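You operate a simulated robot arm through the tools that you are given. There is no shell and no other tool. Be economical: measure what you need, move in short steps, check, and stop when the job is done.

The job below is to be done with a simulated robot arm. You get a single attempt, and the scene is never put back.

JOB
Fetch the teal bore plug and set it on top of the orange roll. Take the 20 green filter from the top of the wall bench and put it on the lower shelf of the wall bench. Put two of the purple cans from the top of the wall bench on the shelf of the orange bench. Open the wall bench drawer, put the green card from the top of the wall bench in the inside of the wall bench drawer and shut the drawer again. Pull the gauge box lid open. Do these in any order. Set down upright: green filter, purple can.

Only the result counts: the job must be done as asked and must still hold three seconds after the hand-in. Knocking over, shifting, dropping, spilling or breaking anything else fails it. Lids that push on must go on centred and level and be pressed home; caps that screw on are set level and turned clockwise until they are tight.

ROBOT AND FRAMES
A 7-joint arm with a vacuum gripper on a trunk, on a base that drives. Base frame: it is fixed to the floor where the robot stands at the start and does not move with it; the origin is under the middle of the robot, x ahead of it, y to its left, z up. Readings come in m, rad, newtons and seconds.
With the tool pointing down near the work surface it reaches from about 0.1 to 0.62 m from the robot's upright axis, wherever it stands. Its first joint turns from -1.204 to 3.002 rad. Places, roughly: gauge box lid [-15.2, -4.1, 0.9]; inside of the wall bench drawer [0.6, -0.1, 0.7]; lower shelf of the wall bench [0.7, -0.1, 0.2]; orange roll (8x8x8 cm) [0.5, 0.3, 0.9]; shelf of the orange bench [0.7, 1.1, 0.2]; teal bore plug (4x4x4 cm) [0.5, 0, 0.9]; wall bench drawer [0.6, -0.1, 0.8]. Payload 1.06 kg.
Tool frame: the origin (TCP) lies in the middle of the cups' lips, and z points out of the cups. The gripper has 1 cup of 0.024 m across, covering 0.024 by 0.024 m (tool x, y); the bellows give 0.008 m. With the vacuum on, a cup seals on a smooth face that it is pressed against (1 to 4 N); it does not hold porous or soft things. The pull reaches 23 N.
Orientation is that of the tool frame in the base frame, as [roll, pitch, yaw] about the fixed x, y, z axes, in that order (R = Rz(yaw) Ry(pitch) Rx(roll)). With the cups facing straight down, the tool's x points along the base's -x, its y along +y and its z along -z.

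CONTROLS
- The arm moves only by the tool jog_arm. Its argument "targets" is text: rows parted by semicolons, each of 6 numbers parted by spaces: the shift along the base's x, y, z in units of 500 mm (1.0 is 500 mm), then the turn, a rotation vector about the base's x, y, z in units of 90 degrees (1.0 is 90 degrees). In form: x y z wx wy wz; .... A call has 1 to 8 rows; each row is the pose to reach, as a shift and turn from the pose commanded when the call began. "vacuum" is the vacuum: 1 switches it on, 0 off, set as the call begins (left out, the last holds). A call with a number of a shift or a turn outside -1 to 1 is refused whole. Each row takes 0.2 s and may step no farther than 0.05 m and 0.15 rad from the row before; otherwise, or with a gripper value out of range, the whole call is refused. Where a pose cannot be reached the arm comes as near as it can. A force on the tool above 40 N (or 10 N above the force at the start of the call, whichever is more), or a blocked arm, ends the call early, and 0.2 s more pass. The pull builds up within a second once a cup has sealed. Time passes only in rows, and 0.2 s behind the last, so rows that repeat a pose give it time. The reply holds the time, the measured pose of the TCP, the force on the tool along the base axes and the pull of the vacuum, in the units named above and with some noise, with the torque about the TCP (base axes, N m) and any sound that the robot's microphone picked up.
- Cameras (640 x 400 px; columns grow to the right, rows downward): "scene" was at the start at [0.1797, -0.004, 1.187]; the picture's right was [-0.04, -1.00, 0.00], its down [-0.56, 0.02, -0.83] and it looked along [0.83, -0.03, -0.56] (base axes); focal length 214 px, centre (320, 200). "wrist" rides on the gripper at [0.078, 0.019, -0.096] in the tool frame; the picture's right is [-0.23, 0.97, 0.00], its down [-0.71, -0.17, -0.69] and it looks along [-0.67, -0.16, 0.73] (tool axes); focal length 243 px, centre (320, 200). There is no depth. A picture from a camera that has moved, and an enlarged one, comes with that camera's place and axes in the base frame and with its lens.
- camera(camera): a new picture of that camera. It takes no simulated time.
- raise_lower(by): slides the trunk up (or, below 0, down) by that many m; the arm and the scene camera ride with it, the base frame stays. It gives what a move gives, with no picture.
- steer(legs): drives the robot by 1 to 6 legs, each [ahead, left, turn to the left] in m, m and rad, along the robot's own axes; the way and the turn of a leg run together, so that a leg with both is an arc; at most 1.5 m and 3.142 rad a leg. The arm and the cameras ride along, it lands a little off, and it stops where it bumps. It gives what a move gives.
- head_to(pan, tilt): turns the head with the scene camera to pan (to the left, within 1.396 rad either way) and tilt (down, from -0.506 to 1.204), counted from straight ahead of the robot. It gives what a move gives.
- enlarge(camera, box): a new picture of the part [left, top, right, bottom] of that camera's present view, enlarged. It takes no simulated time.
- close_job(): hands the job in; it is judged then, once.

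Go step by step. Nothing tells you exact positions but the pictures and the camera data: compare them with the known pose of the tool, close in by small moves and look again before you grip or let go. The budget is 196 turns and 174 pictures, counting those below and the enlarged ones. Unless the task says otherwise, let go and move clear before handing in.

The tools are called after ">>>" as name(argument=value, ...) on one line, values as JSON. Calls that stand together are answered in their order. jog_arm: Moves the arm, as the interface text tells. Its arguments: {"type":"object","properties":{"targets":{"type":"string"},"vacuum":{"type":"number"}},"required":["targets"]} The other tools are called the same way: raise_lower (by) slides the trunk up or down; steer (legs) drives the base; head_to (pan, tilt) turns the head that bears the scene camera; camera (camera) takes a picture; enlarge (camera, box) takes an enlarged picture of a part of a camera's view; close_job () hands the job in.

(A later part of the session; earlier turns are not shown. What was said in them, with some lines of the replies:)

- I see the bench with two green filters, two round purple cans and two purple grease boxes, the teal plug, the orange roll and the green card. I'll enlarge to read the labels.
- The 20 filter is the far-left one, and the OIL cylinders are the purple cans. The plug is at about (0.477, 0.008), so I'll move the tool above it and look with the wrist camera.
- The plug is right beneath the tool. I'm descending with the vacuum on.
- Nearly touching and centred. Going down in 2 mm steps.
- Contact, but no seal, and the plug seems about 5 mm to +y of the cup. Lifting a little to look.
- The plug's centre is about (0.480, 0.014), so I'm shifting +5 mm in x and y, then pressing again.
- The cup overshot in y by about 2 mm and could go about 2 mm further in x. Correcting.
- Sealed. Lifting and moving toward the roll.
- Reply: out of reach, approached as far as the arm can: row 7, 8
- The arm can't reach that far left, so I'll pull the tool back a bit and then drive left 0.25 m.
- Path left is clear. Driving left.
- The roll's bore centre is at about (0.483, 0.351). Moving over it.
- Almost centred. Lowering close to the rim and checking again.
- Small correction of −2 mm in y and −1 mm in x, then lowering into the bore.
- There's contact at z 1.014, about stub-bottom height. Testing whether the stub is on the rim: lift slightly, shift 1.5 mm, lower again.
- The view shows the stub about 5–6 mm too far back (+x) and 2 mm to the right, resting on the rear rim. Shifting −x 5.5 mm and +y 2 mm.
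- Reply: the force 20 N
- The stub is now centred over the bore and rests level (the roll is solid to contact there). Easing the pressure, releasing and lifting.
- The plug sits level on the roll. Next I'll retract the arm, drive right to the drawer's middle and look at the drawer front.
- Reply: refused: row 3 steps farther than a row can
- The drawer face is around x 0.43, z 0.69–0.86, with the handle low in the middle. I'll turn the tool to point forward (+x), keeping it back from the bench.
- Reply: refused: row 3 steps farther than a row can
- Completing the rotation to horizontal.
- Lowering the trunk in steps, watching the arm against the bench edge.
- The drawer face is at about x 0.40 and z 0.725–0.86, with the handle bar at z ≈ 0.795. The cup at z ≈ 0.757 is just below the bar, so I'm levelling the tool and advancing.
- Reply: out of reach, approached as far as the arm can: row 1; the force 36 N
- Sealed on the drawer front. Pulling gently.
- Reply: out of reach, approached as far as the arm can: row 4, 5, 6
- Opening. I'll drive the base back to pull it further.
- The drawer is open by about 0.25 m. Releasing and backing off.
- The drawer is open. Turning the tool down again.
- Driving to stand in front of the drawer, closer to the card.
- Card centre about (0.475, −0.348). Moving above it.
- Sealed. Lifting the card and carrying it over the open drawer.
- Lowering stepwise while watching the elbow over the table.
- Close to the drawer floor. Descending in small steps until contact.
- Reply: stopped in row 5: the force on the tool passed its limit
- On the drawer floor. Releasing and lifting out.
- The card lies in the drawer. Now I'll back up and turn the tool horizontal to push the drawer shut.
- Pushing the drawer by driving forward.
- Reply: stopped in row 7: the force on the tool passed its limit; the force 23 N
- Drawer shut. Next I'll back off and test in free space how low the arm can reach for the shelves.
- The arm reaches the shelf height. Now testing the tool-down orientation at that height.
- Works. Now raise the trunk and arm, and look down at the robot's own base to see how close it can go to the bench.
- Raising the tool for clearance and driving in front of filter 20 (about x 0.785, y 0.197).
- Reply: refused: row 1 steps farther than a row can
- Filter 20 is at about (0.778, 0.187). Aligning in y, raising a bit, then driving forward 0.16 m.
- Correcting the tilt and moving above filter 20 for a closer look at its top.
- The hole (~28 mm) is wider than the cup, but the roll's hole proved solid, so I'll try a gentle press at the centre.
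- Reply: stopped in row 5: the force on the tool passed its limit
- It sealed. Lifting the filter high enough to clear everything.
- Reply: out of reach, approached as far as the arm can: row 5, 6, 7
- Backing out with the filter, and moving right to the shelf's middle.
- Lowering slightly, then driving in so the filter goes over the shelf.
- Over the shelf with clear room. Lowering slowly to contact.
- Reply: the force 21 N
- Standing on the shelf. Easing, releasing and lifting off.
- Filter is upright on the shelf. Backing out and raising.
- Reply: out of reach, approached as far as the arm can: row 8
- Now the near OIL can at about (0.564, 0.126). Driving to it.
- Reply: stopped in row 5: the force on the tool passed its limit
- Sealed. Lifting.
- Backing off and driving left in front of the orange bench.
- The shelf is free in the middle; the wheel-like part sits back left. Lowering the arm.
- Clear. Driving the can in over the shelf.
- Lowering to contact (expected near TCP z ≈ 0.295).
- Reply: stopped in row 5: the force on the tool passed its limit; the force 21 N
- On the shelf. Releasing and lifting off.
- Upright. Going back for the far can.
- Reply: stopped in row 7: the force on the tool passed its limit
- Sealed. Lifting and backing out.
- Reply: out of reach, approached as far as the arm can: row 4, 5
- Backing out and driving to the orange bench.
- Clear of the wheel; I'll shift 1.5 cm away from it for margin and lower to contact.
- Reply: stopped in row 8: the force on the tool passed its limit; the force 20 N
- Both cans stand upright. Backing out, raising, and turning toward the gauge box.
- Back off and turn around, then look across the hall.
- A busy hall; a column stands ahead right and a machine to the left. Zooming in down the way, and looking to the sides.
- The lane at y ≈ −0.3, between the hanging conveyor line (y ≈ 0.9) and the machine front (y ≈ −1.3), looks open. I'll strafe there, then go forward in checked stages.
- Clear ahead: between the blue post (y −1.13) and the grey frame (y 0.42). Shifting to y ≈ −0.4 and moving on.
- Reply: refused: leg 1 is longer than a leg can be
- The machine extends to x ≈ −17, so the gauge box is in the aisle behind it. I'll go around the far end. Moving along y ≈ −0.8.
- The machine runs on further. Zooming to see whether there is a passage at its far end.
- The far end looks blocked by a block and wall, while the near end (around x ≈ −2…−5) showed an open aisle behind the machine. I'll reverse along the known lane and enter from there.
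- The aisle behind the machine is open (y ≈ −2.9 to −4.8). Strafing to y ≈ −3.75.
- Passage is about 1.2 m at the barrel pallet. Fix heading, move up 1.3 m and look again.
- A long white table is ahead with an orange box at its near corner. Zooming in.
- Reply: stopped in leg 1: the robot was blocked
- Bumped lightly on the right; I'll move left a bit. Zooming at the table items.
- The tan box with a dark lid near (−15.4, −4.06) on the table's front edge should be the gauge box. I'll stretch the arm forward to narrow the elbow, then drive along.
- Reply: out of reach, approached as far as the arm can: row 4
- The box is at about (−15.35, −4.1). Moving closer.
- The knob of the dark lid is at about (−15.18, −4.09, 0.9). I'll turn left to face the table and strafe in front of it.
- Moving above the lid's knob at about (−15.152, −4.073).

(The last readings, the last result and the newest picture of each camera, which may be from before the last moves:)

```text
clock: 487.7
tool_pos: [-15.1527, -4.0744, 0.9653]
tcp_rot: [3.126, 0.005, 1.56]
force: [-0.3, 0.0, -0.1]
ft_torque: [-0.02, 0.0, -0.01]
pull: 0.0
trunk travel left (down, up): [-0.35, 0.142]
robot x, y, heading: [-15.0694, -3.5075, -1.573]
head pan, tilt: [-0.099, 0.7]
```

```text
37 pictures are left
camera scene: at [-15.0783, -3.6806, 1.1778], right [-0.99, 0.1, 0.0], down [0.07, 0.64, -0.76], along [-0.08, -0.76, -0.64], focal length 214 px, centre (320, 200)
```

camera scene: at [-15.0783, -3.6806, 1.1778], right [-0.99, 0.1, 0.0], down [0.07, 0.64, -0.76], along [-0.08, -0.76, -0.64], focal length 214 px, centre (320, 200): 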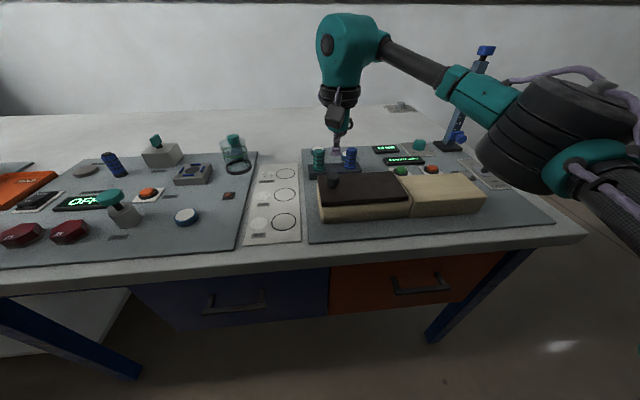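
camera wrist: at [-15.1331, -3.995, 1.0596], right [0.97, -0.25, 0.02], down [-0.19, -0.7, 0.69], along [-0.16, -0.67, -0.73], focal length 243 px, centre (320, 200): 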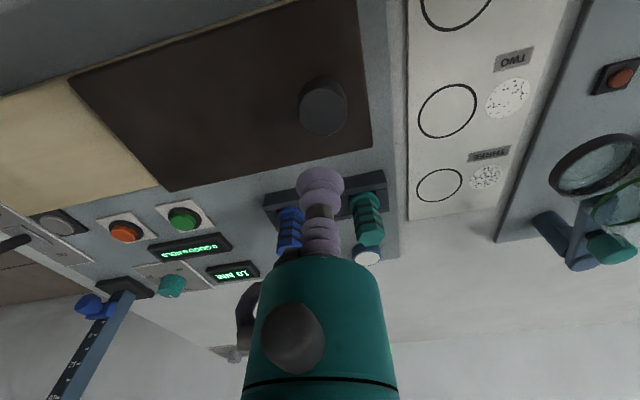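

>>> jog_arm(targets="0.01 0.02 0 0 0 0; 0.02 0.04 0 0 0 0; 0.02 0.04 0 0 0 0", vacuum=1)

>>> enlarge(camera="wrist", box=[240, 80, 400, 205])

>>> enlarge(camera="scene", box=[280, 120, 408, 200])

```text
clock: 488.5
tool_pos: [-15.142, -4.0531, 0.9657]
tcp_rot: [3.126, 0.005, 1.555]
force: [0.2, 0.0, 0.5]
ft_torque: [0.01, -0.01, -0.01]
pull: 0.1
trunk travel left (down, up): [-0.35, 0.142]
robot x, y, heading: [-15.0675, -3.5042, -1.573]
head pan, tilt: [-0.099, 0.7]
```

```text
3.20 times, centred on (320, 142) of wrist
camera zoom: at [-15.1218, -3.9746, 1.0605], right [0.97, -0.25, 0.02], down [-0.19, -0.7, 0.69], along [-0.16, -0.67, -0.73], focal length 776 px, centre (320, 384)
```

zoom: 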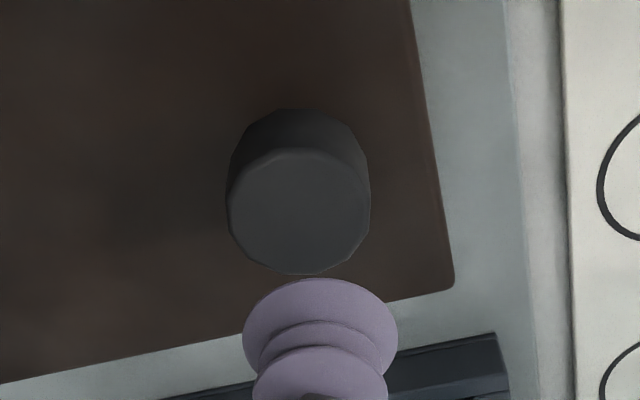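

```text
5.00 times, centred on (344, 160) of scene
camera zoom: at [-15.0783, -3.6807, 1.1778], right [-0.99, 0.1, 0.0], down [0.07, 0.64, -0.76], along [-0.08, -0.76, -0.64], focal length 1072 px, centre (200, 400)
```

zoom: 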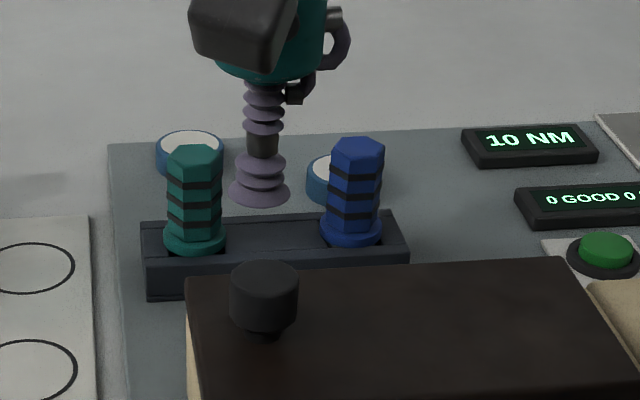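

>>> jog_arm(targets="-0.0074 0.01 -0.03 0 0 0; -0.0074 0.01 -0.05 0 0 0; -0.0074 0.01 -0.05 0 0 0")

>>> enlarge(camera="wrist", box=[240, 80, 400, 205])

>>> enlarge(camera="scene", box=[280, 120, 408, 200])

```text
clock: 489.3
tool_pos: [-15.1444, -4.047, 0.9406]
tcp_rot: [3.126, 0.005, 1.557]
force: [-0.7, 0.7, -0.5]
ft_torque: [0.01, -0.04, -0.02]
pull: 0.0
trunk travel left (down, up): [-0.35, 0.142]
robot x, y, heading: [-15.0639, -3.5054, -1.567]
head pan, tilt: [-0.099, 0.7]
```

```text
3.20 times, centred on (320, 142) of wrist
camera zoom: at [-15.1256, -3.9689, 1.0351], right [0.97, -0.25, 0.02], down [-0.19, -0.7, 0.69], along [-0.16, -0.67, -0.73], focal length 776 px, centre (320, 384)
```

zoom: 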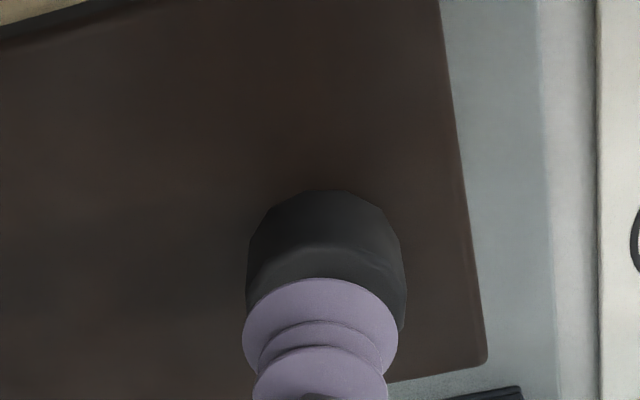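

```text
5.00 times, centred on (344, 160) of scene
camera zoom: at [-15.0783, -3.6807, 1.1778], right [-0.99, 0.1, 0.0], down [0.07, 0.64, -0.76], along [-0.08, -0.76, -0.64], focal length 1072 px, centre (200, 400)
```

zoom: 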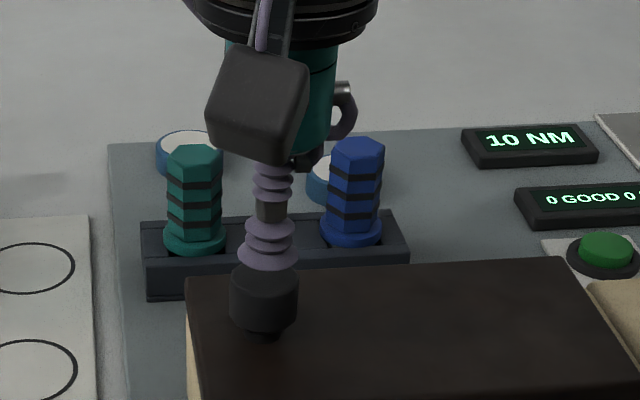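

>>> jog_arm(targets="0.0024 0 -0.006 0 0 0; 0.0024 0 -0.012 0 0 0; 0.0024 0 -0.016 0 0 0; 0.0024 0 -0.02 0 0 0; 0.0024 0 -0.024 0 0 0; 0.0024 0 -0.024 0 0 0; 0.0024 0 -0.024 0 0 0")

```text
clock: 490.9
tool_pos: [-15.1449, -4.047, 0.9295]
tcp_rot: [3.127, 0.005, 1.561]
force: [-0.4, 1.0, -0.8]
ft_torque: [0.03, 0.02, 0.0]
pull: 0.1
trunk travel left (down, up): [-0.35, 0.142]
robot x, y, heading: [-15.071, -3.5084, -1.573]
head pan, tilt: [-0.099, 0.7]
```

>>> jog_arm(targets="0 0 -0.005 0 0 0; 0 0 -0.01 0 0 0; 0 0 -0.015 0 0 0; 0 0 -0.019 0 0 0; 0 0 -0.023 0 0 0; 0 0 -0.023 0 0 0; 0 0 -0.023 0 0 0")

>>> enlarge(camera="wrist", box=[240, 80, 400, 205])

```text
clock: 492.5
tool_pos: [-15.1458, -4.0465, 0.9177]
tcp_rot: [3.125, 0.006, 1.557]
force: [0.0, -1.8, 5.6]
ft_torque: [0.02, 0.03, -0.02]
pull: 0.0
trunk travel left (down, up): [-0.35, 0.142]
robot x, y, heading: [-15.0704, -3.5045, -1.574]
head pan, tilt: [-0.099, 0.7]
```

```text
3.20 times, centred on (320, 142) of wrist
camera zoom: at [-15.1259, -3.9688, 1.0126], right [0.97, -0.25, 0.02], down [-0.19, -0.7, 0.69], along [-0.16, -0.67, -0.73], focal length 776 px, centre (320, 384)
```

zoom: 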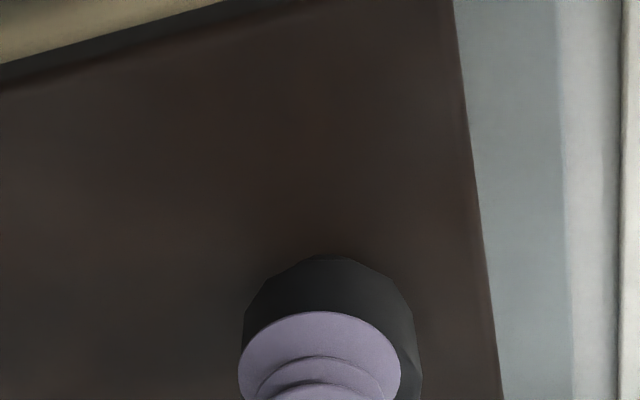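

Touching, but not sealed; the knob is about 2 mm toward +x. Adjusting.

>>> jog_arm(targets="0 0 0.014 0 0 0; 0.004 0 0.014 0 0 0; 0.004 0 0.004 0 0 0; 0.004 0 -0.002 0 0 0; 0.004 0 -0.002 0 0 0; 0.004 0 -0.002 0 0 0")

>>> enlarge(camera="wrist", box=[240, 120, 400, 245])

>>> enlarge(camera="scene", box=[300, 140, 380, 190])

```text
clock: 493.9
tool_pos: [-15.1427, -4.047, 0.9174]
tcp_rot: [3.125, 0.006, 1.559]
force: [-0.6, -1.5, 10.2]
ft_torque: [0.02, -0.01, 0.0]
pull: 0.0
trunk travel left (down, up): [-0.35, 0.142]
robot x, y, heading: [-15.0709, -3.5067, -1.575]
head pan, tilt: [-0.099, 0.7]
```

```text
3.20 times, centred on (320, 182) of wrist
camera zoom: at [-15.1238, -3.9689, 1.0121], right [0.97, -0.25, 0.02], down [-0.19, -0.7, 0.69], along [-0.16, -0.67, -0.73], focal length 776 px, centre (320, 256)
```

zoom: 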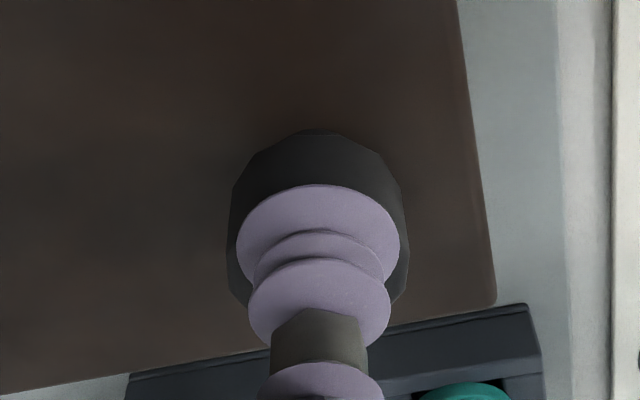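

```text
8.00 times, centred on (340, 165) of scene
camera zoom: at [-15.0782, -3.68, 1.1779], right [-0.99, 0.1, 0.0], down [0.07, 0.64, -0.77], along [-0.08, -0.76, -0.64], focal length 1716 px, centre (160, 480)
```

zoom: 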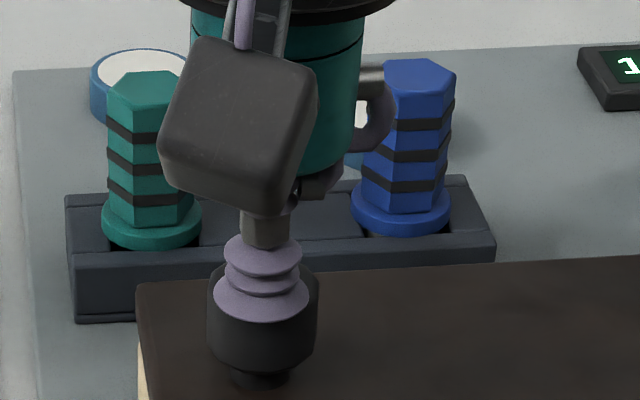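

Centred in x; in y it needs about +2 mm.

>>> jog_arm(targets="0 0 0.014 0 0 0; 0 0.0045 0.014 0 0 0; 0 0.0045 0.004 0 0 0; 0 0.0045 -0.001 0 0 0; 0 0.0045 -0.003 0 0 0; 0 0.0045 -0.003 0 0 0; 0 0.0045 -0.003 0 0 0")

```text
clock: 495.5
tool_pos: [-15.1429, -4.0439, 0.9161]
tcp_rot: [3.126, 0.006, 1.559]
force: [0.1, -0.7, 25.4]
ft_torque: [0.04, -0.01, -0.06]
pull: 0.1
trunk travel left (down, up): [-0.35, 0.142]
robot x, y, heading: [-15.0728, -3.5055, -1.572]
head pan, tilt: [-0.099, 0.7]
```

Torque suggests the contact is still ~1.6 mm to +y. One more small shift.

>>> jog_arm(targets="0 0 0.016 0 0 0; 0 0.004 0.016 -0.01 0 0; 0 0.004 0.006 -0.01 0 0; 0 0.004 0.003 -0.01 0 0; 0 0.004 0.001 -0.01 0 0; 0 0.004 0.001 -0.01 0 0; 0 0.004 0.001 -0.01 0 0", vacuum=1)

>>> enlarge(camera="scene", box=[300, 140, 380, 190])

```text
clock: 497.1
tool_pos: [-15.1438, -4.0437, 0.9178]
tcp_rot: [3.127, 0.022, 1.559]
force: [-1.4, 2.6, 15.1]
ft_torque: [-0.02, -0.01, 0.01]
pull: 0.0
trunk travel left (down, up): [-0.35, 0.142]
robot x, y, heading: [-15.071, -3.5046, -1.579]
head pan, tilt: [-0.099, 0.7]
```

```text
8.00 times, centred on (340, 165) of scene
camera zoom: at [-15.0783, -3.6795, 1.178], right [-0.99, 0.1, 0.0], down [0.07, 0.64, -0.77], along [-0.08, -0.76, -0.64], focal length 1716 px, centre (160, 480)
```

zoom: 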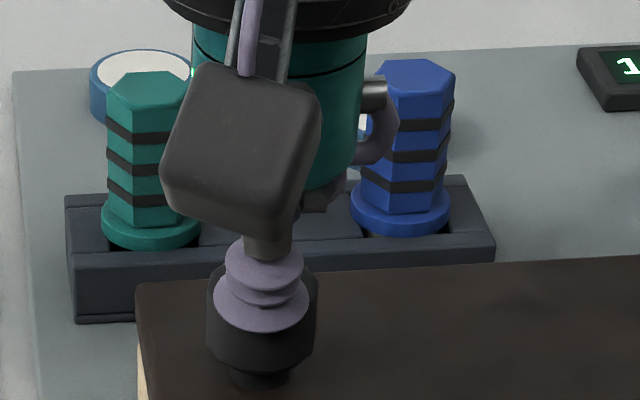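

The knob won't seal (too small or not smooth), so I'll grip the flat lid beside it instead.

>>> jog_arm(targets="0 0 0.06 0.014 0 0; -0.05 0 0.07 0.014 0 0; -0.094 0 0.07 0.014 0 0; -0.094 0 0.02 0.014 0 0; -0.094 0 -0.01 0.014 0 0; -0.094 0 -0.02 0.014 0 0; -0.094 0 -0.03 0.014 0 0; -0.094 0 -0.03 0.014 0 0")

>>> camera(camera="wrist")

```text
clock: 498.9
tool_pos: [-15.1896, -4.0429, 0.9007]
tcp_rot: [3.126, -0.003, 1.557]
force: [-0.2, -0.5, 0.1]
ft_torque: [-0.01, -0.01, -0.03]
pull: 0.0
trunk travel left (down, up): [-0.35, 0.142]
robot x, y, heading: [-15.0699, -3.5033, -1.571]
head pan, tilt: [-0.099, 0.7]
```

```text
28 pictures are left
camera wrist: at [-15.1702, -3.9656, 0.9961], right [0.97, -0.25, 0.01], down [-0.19, -0.71, 0.68], along [-0.16, -0.66, -0.73], focal length 243 px, centre (320, 200)
```

wrist: 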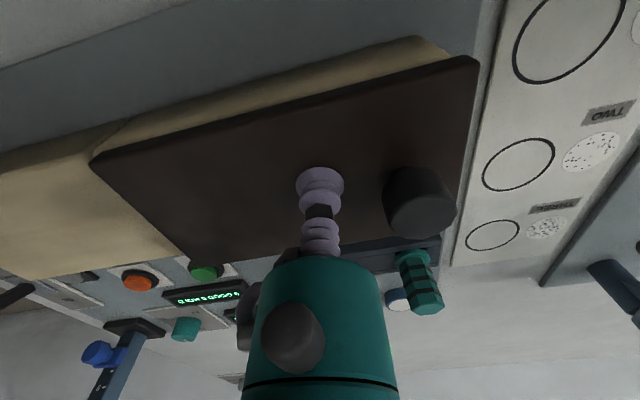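

>>> jog_arm(targets="0 0 -0.008 0 0 0; 0 0 -0.016 0 0 0; 0 0 -0.024 0 0 0; 0 0 -0.03 0 0 0; 0 0 -0.036 0 0 0; 0 0 -0.042 0 0 0; 0 0 -0.048 0 0 0; 0 0 -0.048 0 0 0")

```text
clock: 500.2
tool_pos: [-15.1885, -4.0439, 0.8886]
tcp_rot: [3.118, 0.007, 1.56]
force: [-0.8, 4.9, 12.3]
ft_torque: [-0.02, 0.11, -0.17]
pull: 23.3
trunk travel left (down, up): [-0.35, 0.142]
robot x, y, heading: [-15.0695, -3.5039, -1.577]
head pan, tilt: [-0.099, 0.7]
stopped in row 6: the force on the tool passed its limit (the readings are from after the stop); the commanded pose is now the measured one
```

Sealed on the lid. Testing with a gentle lift.

>>> jog_arm(targets="0 0 0.006 0 0 0; 0 0 0.012 0 0 0; 0 0 0.018 0 0 0; 0 0 0.024 0 0 0; 0 0 0.024 0 0 0")

>>> enlarge(camera="scene", box=[290, 140, 450, 240])

```text
clock: 501.4
tool_pos: [-15.1893, -4.046, 0.8974]
tcp_rot: [3.122, 0.003, 1.56]
force: [0.8, 2.7, -16.4]
ft_torque: [-0.04, 0.04, -0.02]
pull: 22.5
trunk travel left (down, up): [-0.35, 0.142]
robot x, y, heading: [-15.0671, -3.505, -1.572]
head pan, tilt: [-0.099, 0.7]
```

```text
4.00 times, centred on (370, 190) of scene
camera zoom: at [-15.0786, -3.6816, 1.1776], right [-0.99, 0.1, 0.0], down [0.07, 0.64, -0.76], along [-0.08, -0.76, -0.64], focal length 858 px, centre (120, 240)
```

zoom: 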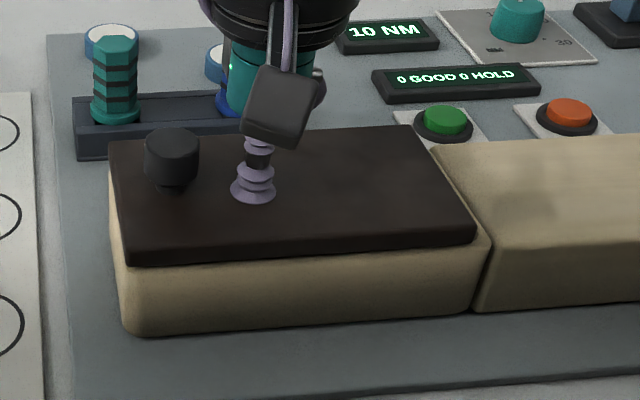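

The lid doesn't lift, so it probably slides. Relaxing and testing a pull along +x.

>>> jog_arm(targets="0 0 -0.008 0 0 0; 0.006 0 -0.01 0 0 0; 0.012 0 -0.01 0 0 0; 0.018 0 -0.01 0 0 0; 0.024 0 -0.01 0 0 0; 0.03 0 -0.01 0 0 0; 0.03 0 -0.01 0 0 0")

```text
clock: 503.0
tool_pos: [-15.1754, -4.044, 0.8921]
tcp_rot: [3.12, 0.006, 1.558]
force: [-13.9, 3.2, 10.0]
ft_torque: [-0.01, -0.19, -0.01]
pull: 23.4
trunk travel left (down, up): [-0.35, 0.142]
robot x, y, heading: [-15.068, -3.5018, -1.573]
head pan, tilt: [-0.099, 0.7]
```

>>> enlarge(camera="scene", box=[290, 140, 450, 240])

```text
4.00 times, centred on (370, 190) of scene
camera zoom: at [-15.0797, -3.6796, 1.1779], right [-0.99, 0.1, 0.0], down [0.07, 0.64, -0.77], along [-0.08, -0.76, -0.64], focal length 858 px, centre (120, 240)
```

zoom: 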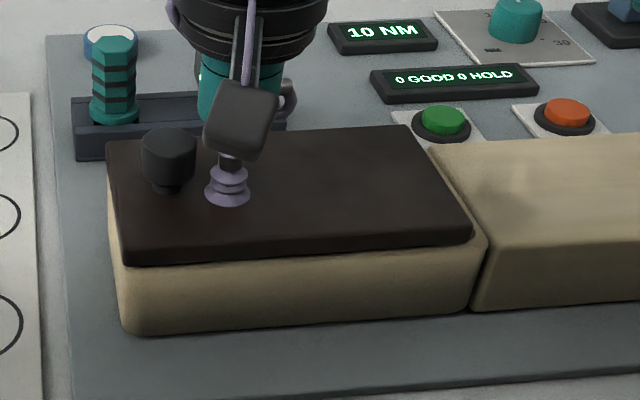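

The lid didn't move; the cup slid. Testing the −x direction.

>>> jog_arm(targets="0 0 0 0 0 0; -0.012 0 0 0 0 0; -0.024 0 0 0 0 0; -0.036 0 0 0 0 0; -0.048 0 0 0 0 0; -0.06 0 0 0 0 0; -0.06 0 0 0 0 0")

>>> enlarge(camera="scene", box=[290, 140, 450, 240])

```text
clock: 504.6
tool_pos: [-15.2049, -4.0443, 0.8913]
tcp_rot: [3.124, 0.005, 1.558]
force: [0.0, -0.6, 1.0]
ft_torque: [-0.01, -0.08, -0.1]
pull: 22.4
trunk travel left (down, up): [-0.35, 0.142]
robot x, y, heading: [-15.0714, -3.5057, -1.575]
head pan, tilt: [-0.099, 0.7]
```

```text
4.00 times, centred on (370, 190) of scene
camera zoom: at [-15.0783, -3.6806, 1.1778], right [-0.99, 0.1, 0.0], down [0.07, 0.64, -0.77], along [-0.08, -0.76, -0.64], focal length 858 px, centre (120, 240)
```

zoom: 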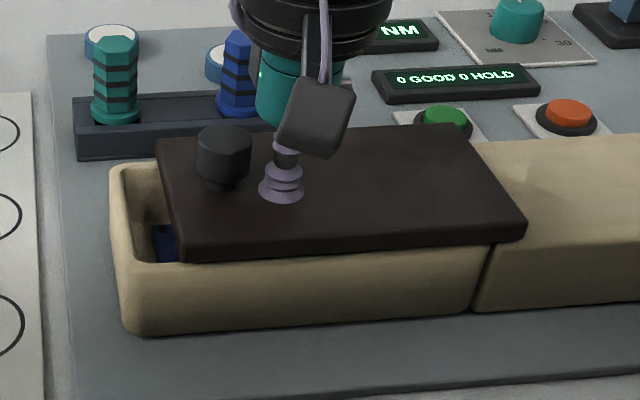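

It slides toward −x onto the block. Continuing.

>>> jog_arm(targets="-0.025 0 0 0 0 0; -0.05 0 0 0 0 0; -0.075 0 0 0 0 0; -0.1 0 0 0 0 0; -0.125 0 0 0 0 0; -0.15 0 0 0 0 0; -0.175 0 0 0 0 0; -0.175 0 0 0 0 0")

>>> camera(camera="scene")

```text
clock: 506.4
tool_pos: [-15.293, -4.0443, 0.8925]
tcp_rot: [3.121, 0.006, 1.56]
force: [-0.1, -3.5, 4.7]
ft_torque: [-0.01, -0.11, 0.07]
pull: 22.8
trunk travel left (down, up): [-0.35, 0.142]
robot x, y, heading: [-15.0713, -3.5075, -1.575]
head pan, tilt: [-0.099, 0.7]
```

```text
24 pictures are left
camera scene: at [-15.0782, -3.681, 1.1778], right [-0.99, 0.1, 0.0], down [0.07, 0.64, -0.76], along [-0.08, -0.76, -0.64], focal length 214 px, centre (320, 200)
```

scene: 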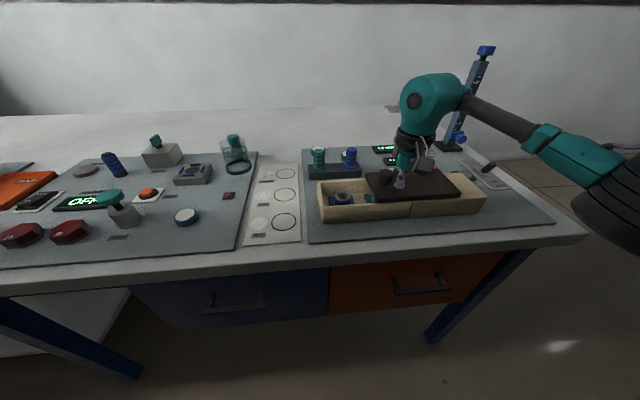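

>>> jog_arm(targets="-0.025 0 0 0 0 0; -0.05 0 0 0 0 0; -0.075 0 0 0 0 0; -0.1 0 0 0 0 0; -0.12 0 0 0 0 0; -0.135 0 0 0 0 0; -0.15 0 0 0 0 0; -0.15 0 0 0 0 0")

>>> enlarge(camera="scene", box=[300, 130, 500, 255])

```text
clock: 508.2
tool_pos: [-15.3653, -4.0436, 0.8939]
tcp_rot: [3.121, 0.008, 1.562]
force: [15.0, -0.9, 11.6]
ft_torque: [0.01, 0.16, 0.03]
pull: 22.6
trunk travel left (down, up): [-0.35, 0.142]
robot x, y, heading: [-15.0688, -3.5052, -1.573]
head pan, tilt: [-0.099, 0.7]
```

```text
3.20 times, centred on (400, 192) of scene
camera zoom: at [-15.0762, -3.68, 1.178], right [-0.99, 0.1, 0.0], down [0.06, 0.64, -0.77], along [-0.08, -0.76, -0.64], focal length 686 px, centre (64, 224)
```

zoom: 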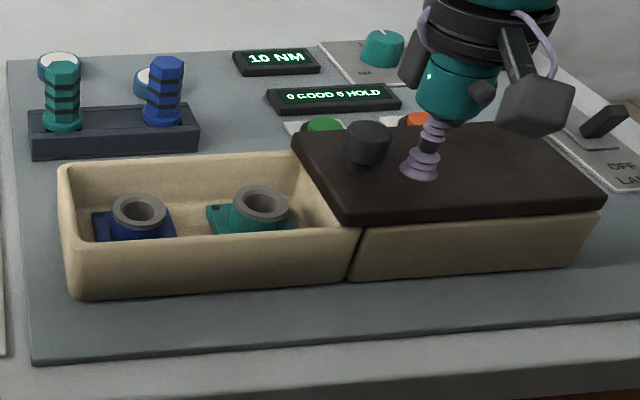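

The lid is fully open at its stop. Releasing and lifting away.

>>> jog_arm(targets="0.004 0 0.004 0 0 0; 0.006 0 0.006 0 0 0; 0.006 0 0.006 0 0 0; 0.006 0 0.006 0 0 0; 0.006 0 0.006 0 0 0; 0.006 0 0.03 0 0 0; 0.006 0 0.1 0 0 0; 0.006 0 0.19 0 0 0", vacuum=0)

>>> jog_arm(targets="0.03 0.02 0.06 0 0 0; 0.06 0.05 0.1 0 0 0; 0.1 0.1 0.14 0 0 0")

>>> camera(camera="scene")

```text
clock: 510.0
tool_pos: [-15.3653, -4.0456, 0.9898]
tcp_rot: [3.122, 0.005, 1.559]
force: [0.0, 0.5, 0.2]
ft_torque: [0.02, 0.03, 0.0]
pull: 0.1
trunk travel left (down, up): [-0.35, 0.142]
robot x, y, heading: [-15.0705, -3.5066, -1.576]
head pan, tilt: [-0.099, 0.7]
```

```text
clock: 510.8
tool_pos: [-15.3127, -3.9949, 1.0578]
tcp_rot: [3.121, 0.004, 1.558]
force: [-0.2, 0.4, 0.0]
ft_torque: [0.01, 0.02, -0.01]
pull: 0.1
trunk travel left (down, up): [-0.35, 0.142]
robot x, y, heading: [-15.0739, -3.5033, -1.572]
head pan, tilt: [-0.099, 0.7]
```

```text
22 pictures are left
camera scene: at [-15.0782, -3.6805, 1.1778], right [-0.99, 0.1, 0.0], down [0.07, 0.64, -0.77], along [-0.08, -0.76, -0.64], focal length 214 px, centre (320, 200)
```

scene: 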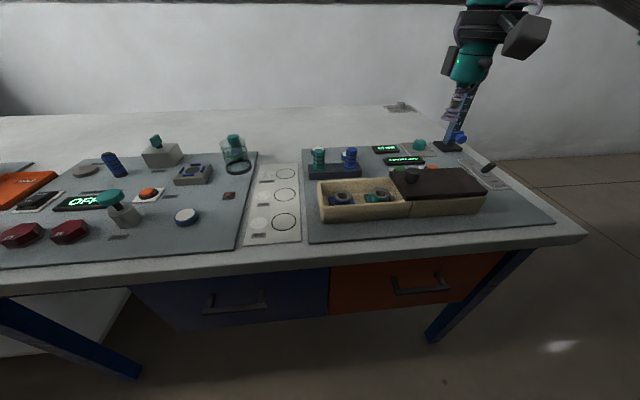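

The lid stays open, the tool is clear, and I checked every other part in earlier pictures. Handing in.

>>> close_job()

```text
The job is handed in.
```

I've handed the job in with all five parts done; each one showed as finished in the pictures I took as I went:
- **Teal bore plug:** it stands level on top of the orange roll. It rests on the roll's top rather than dropping into the bore.
- **Size 20 green filter:** it is upright on the lower shelf of the wall bench.
- **Purple cans:** both purple OIL cans are upright on the shelf of the orange bench. I took "cans" to mean these two and left the square GREASE tins alone.
- **Green card:** it is inside the wall bench drawer, and the drawer is shut.
- **Gauge box lid:** it slid fully open to its stop.

On the way to the gauge box the robot bumped something once, most likely its elbow against the big machine. It stopped at once, and nothing in view had moved or fallen.
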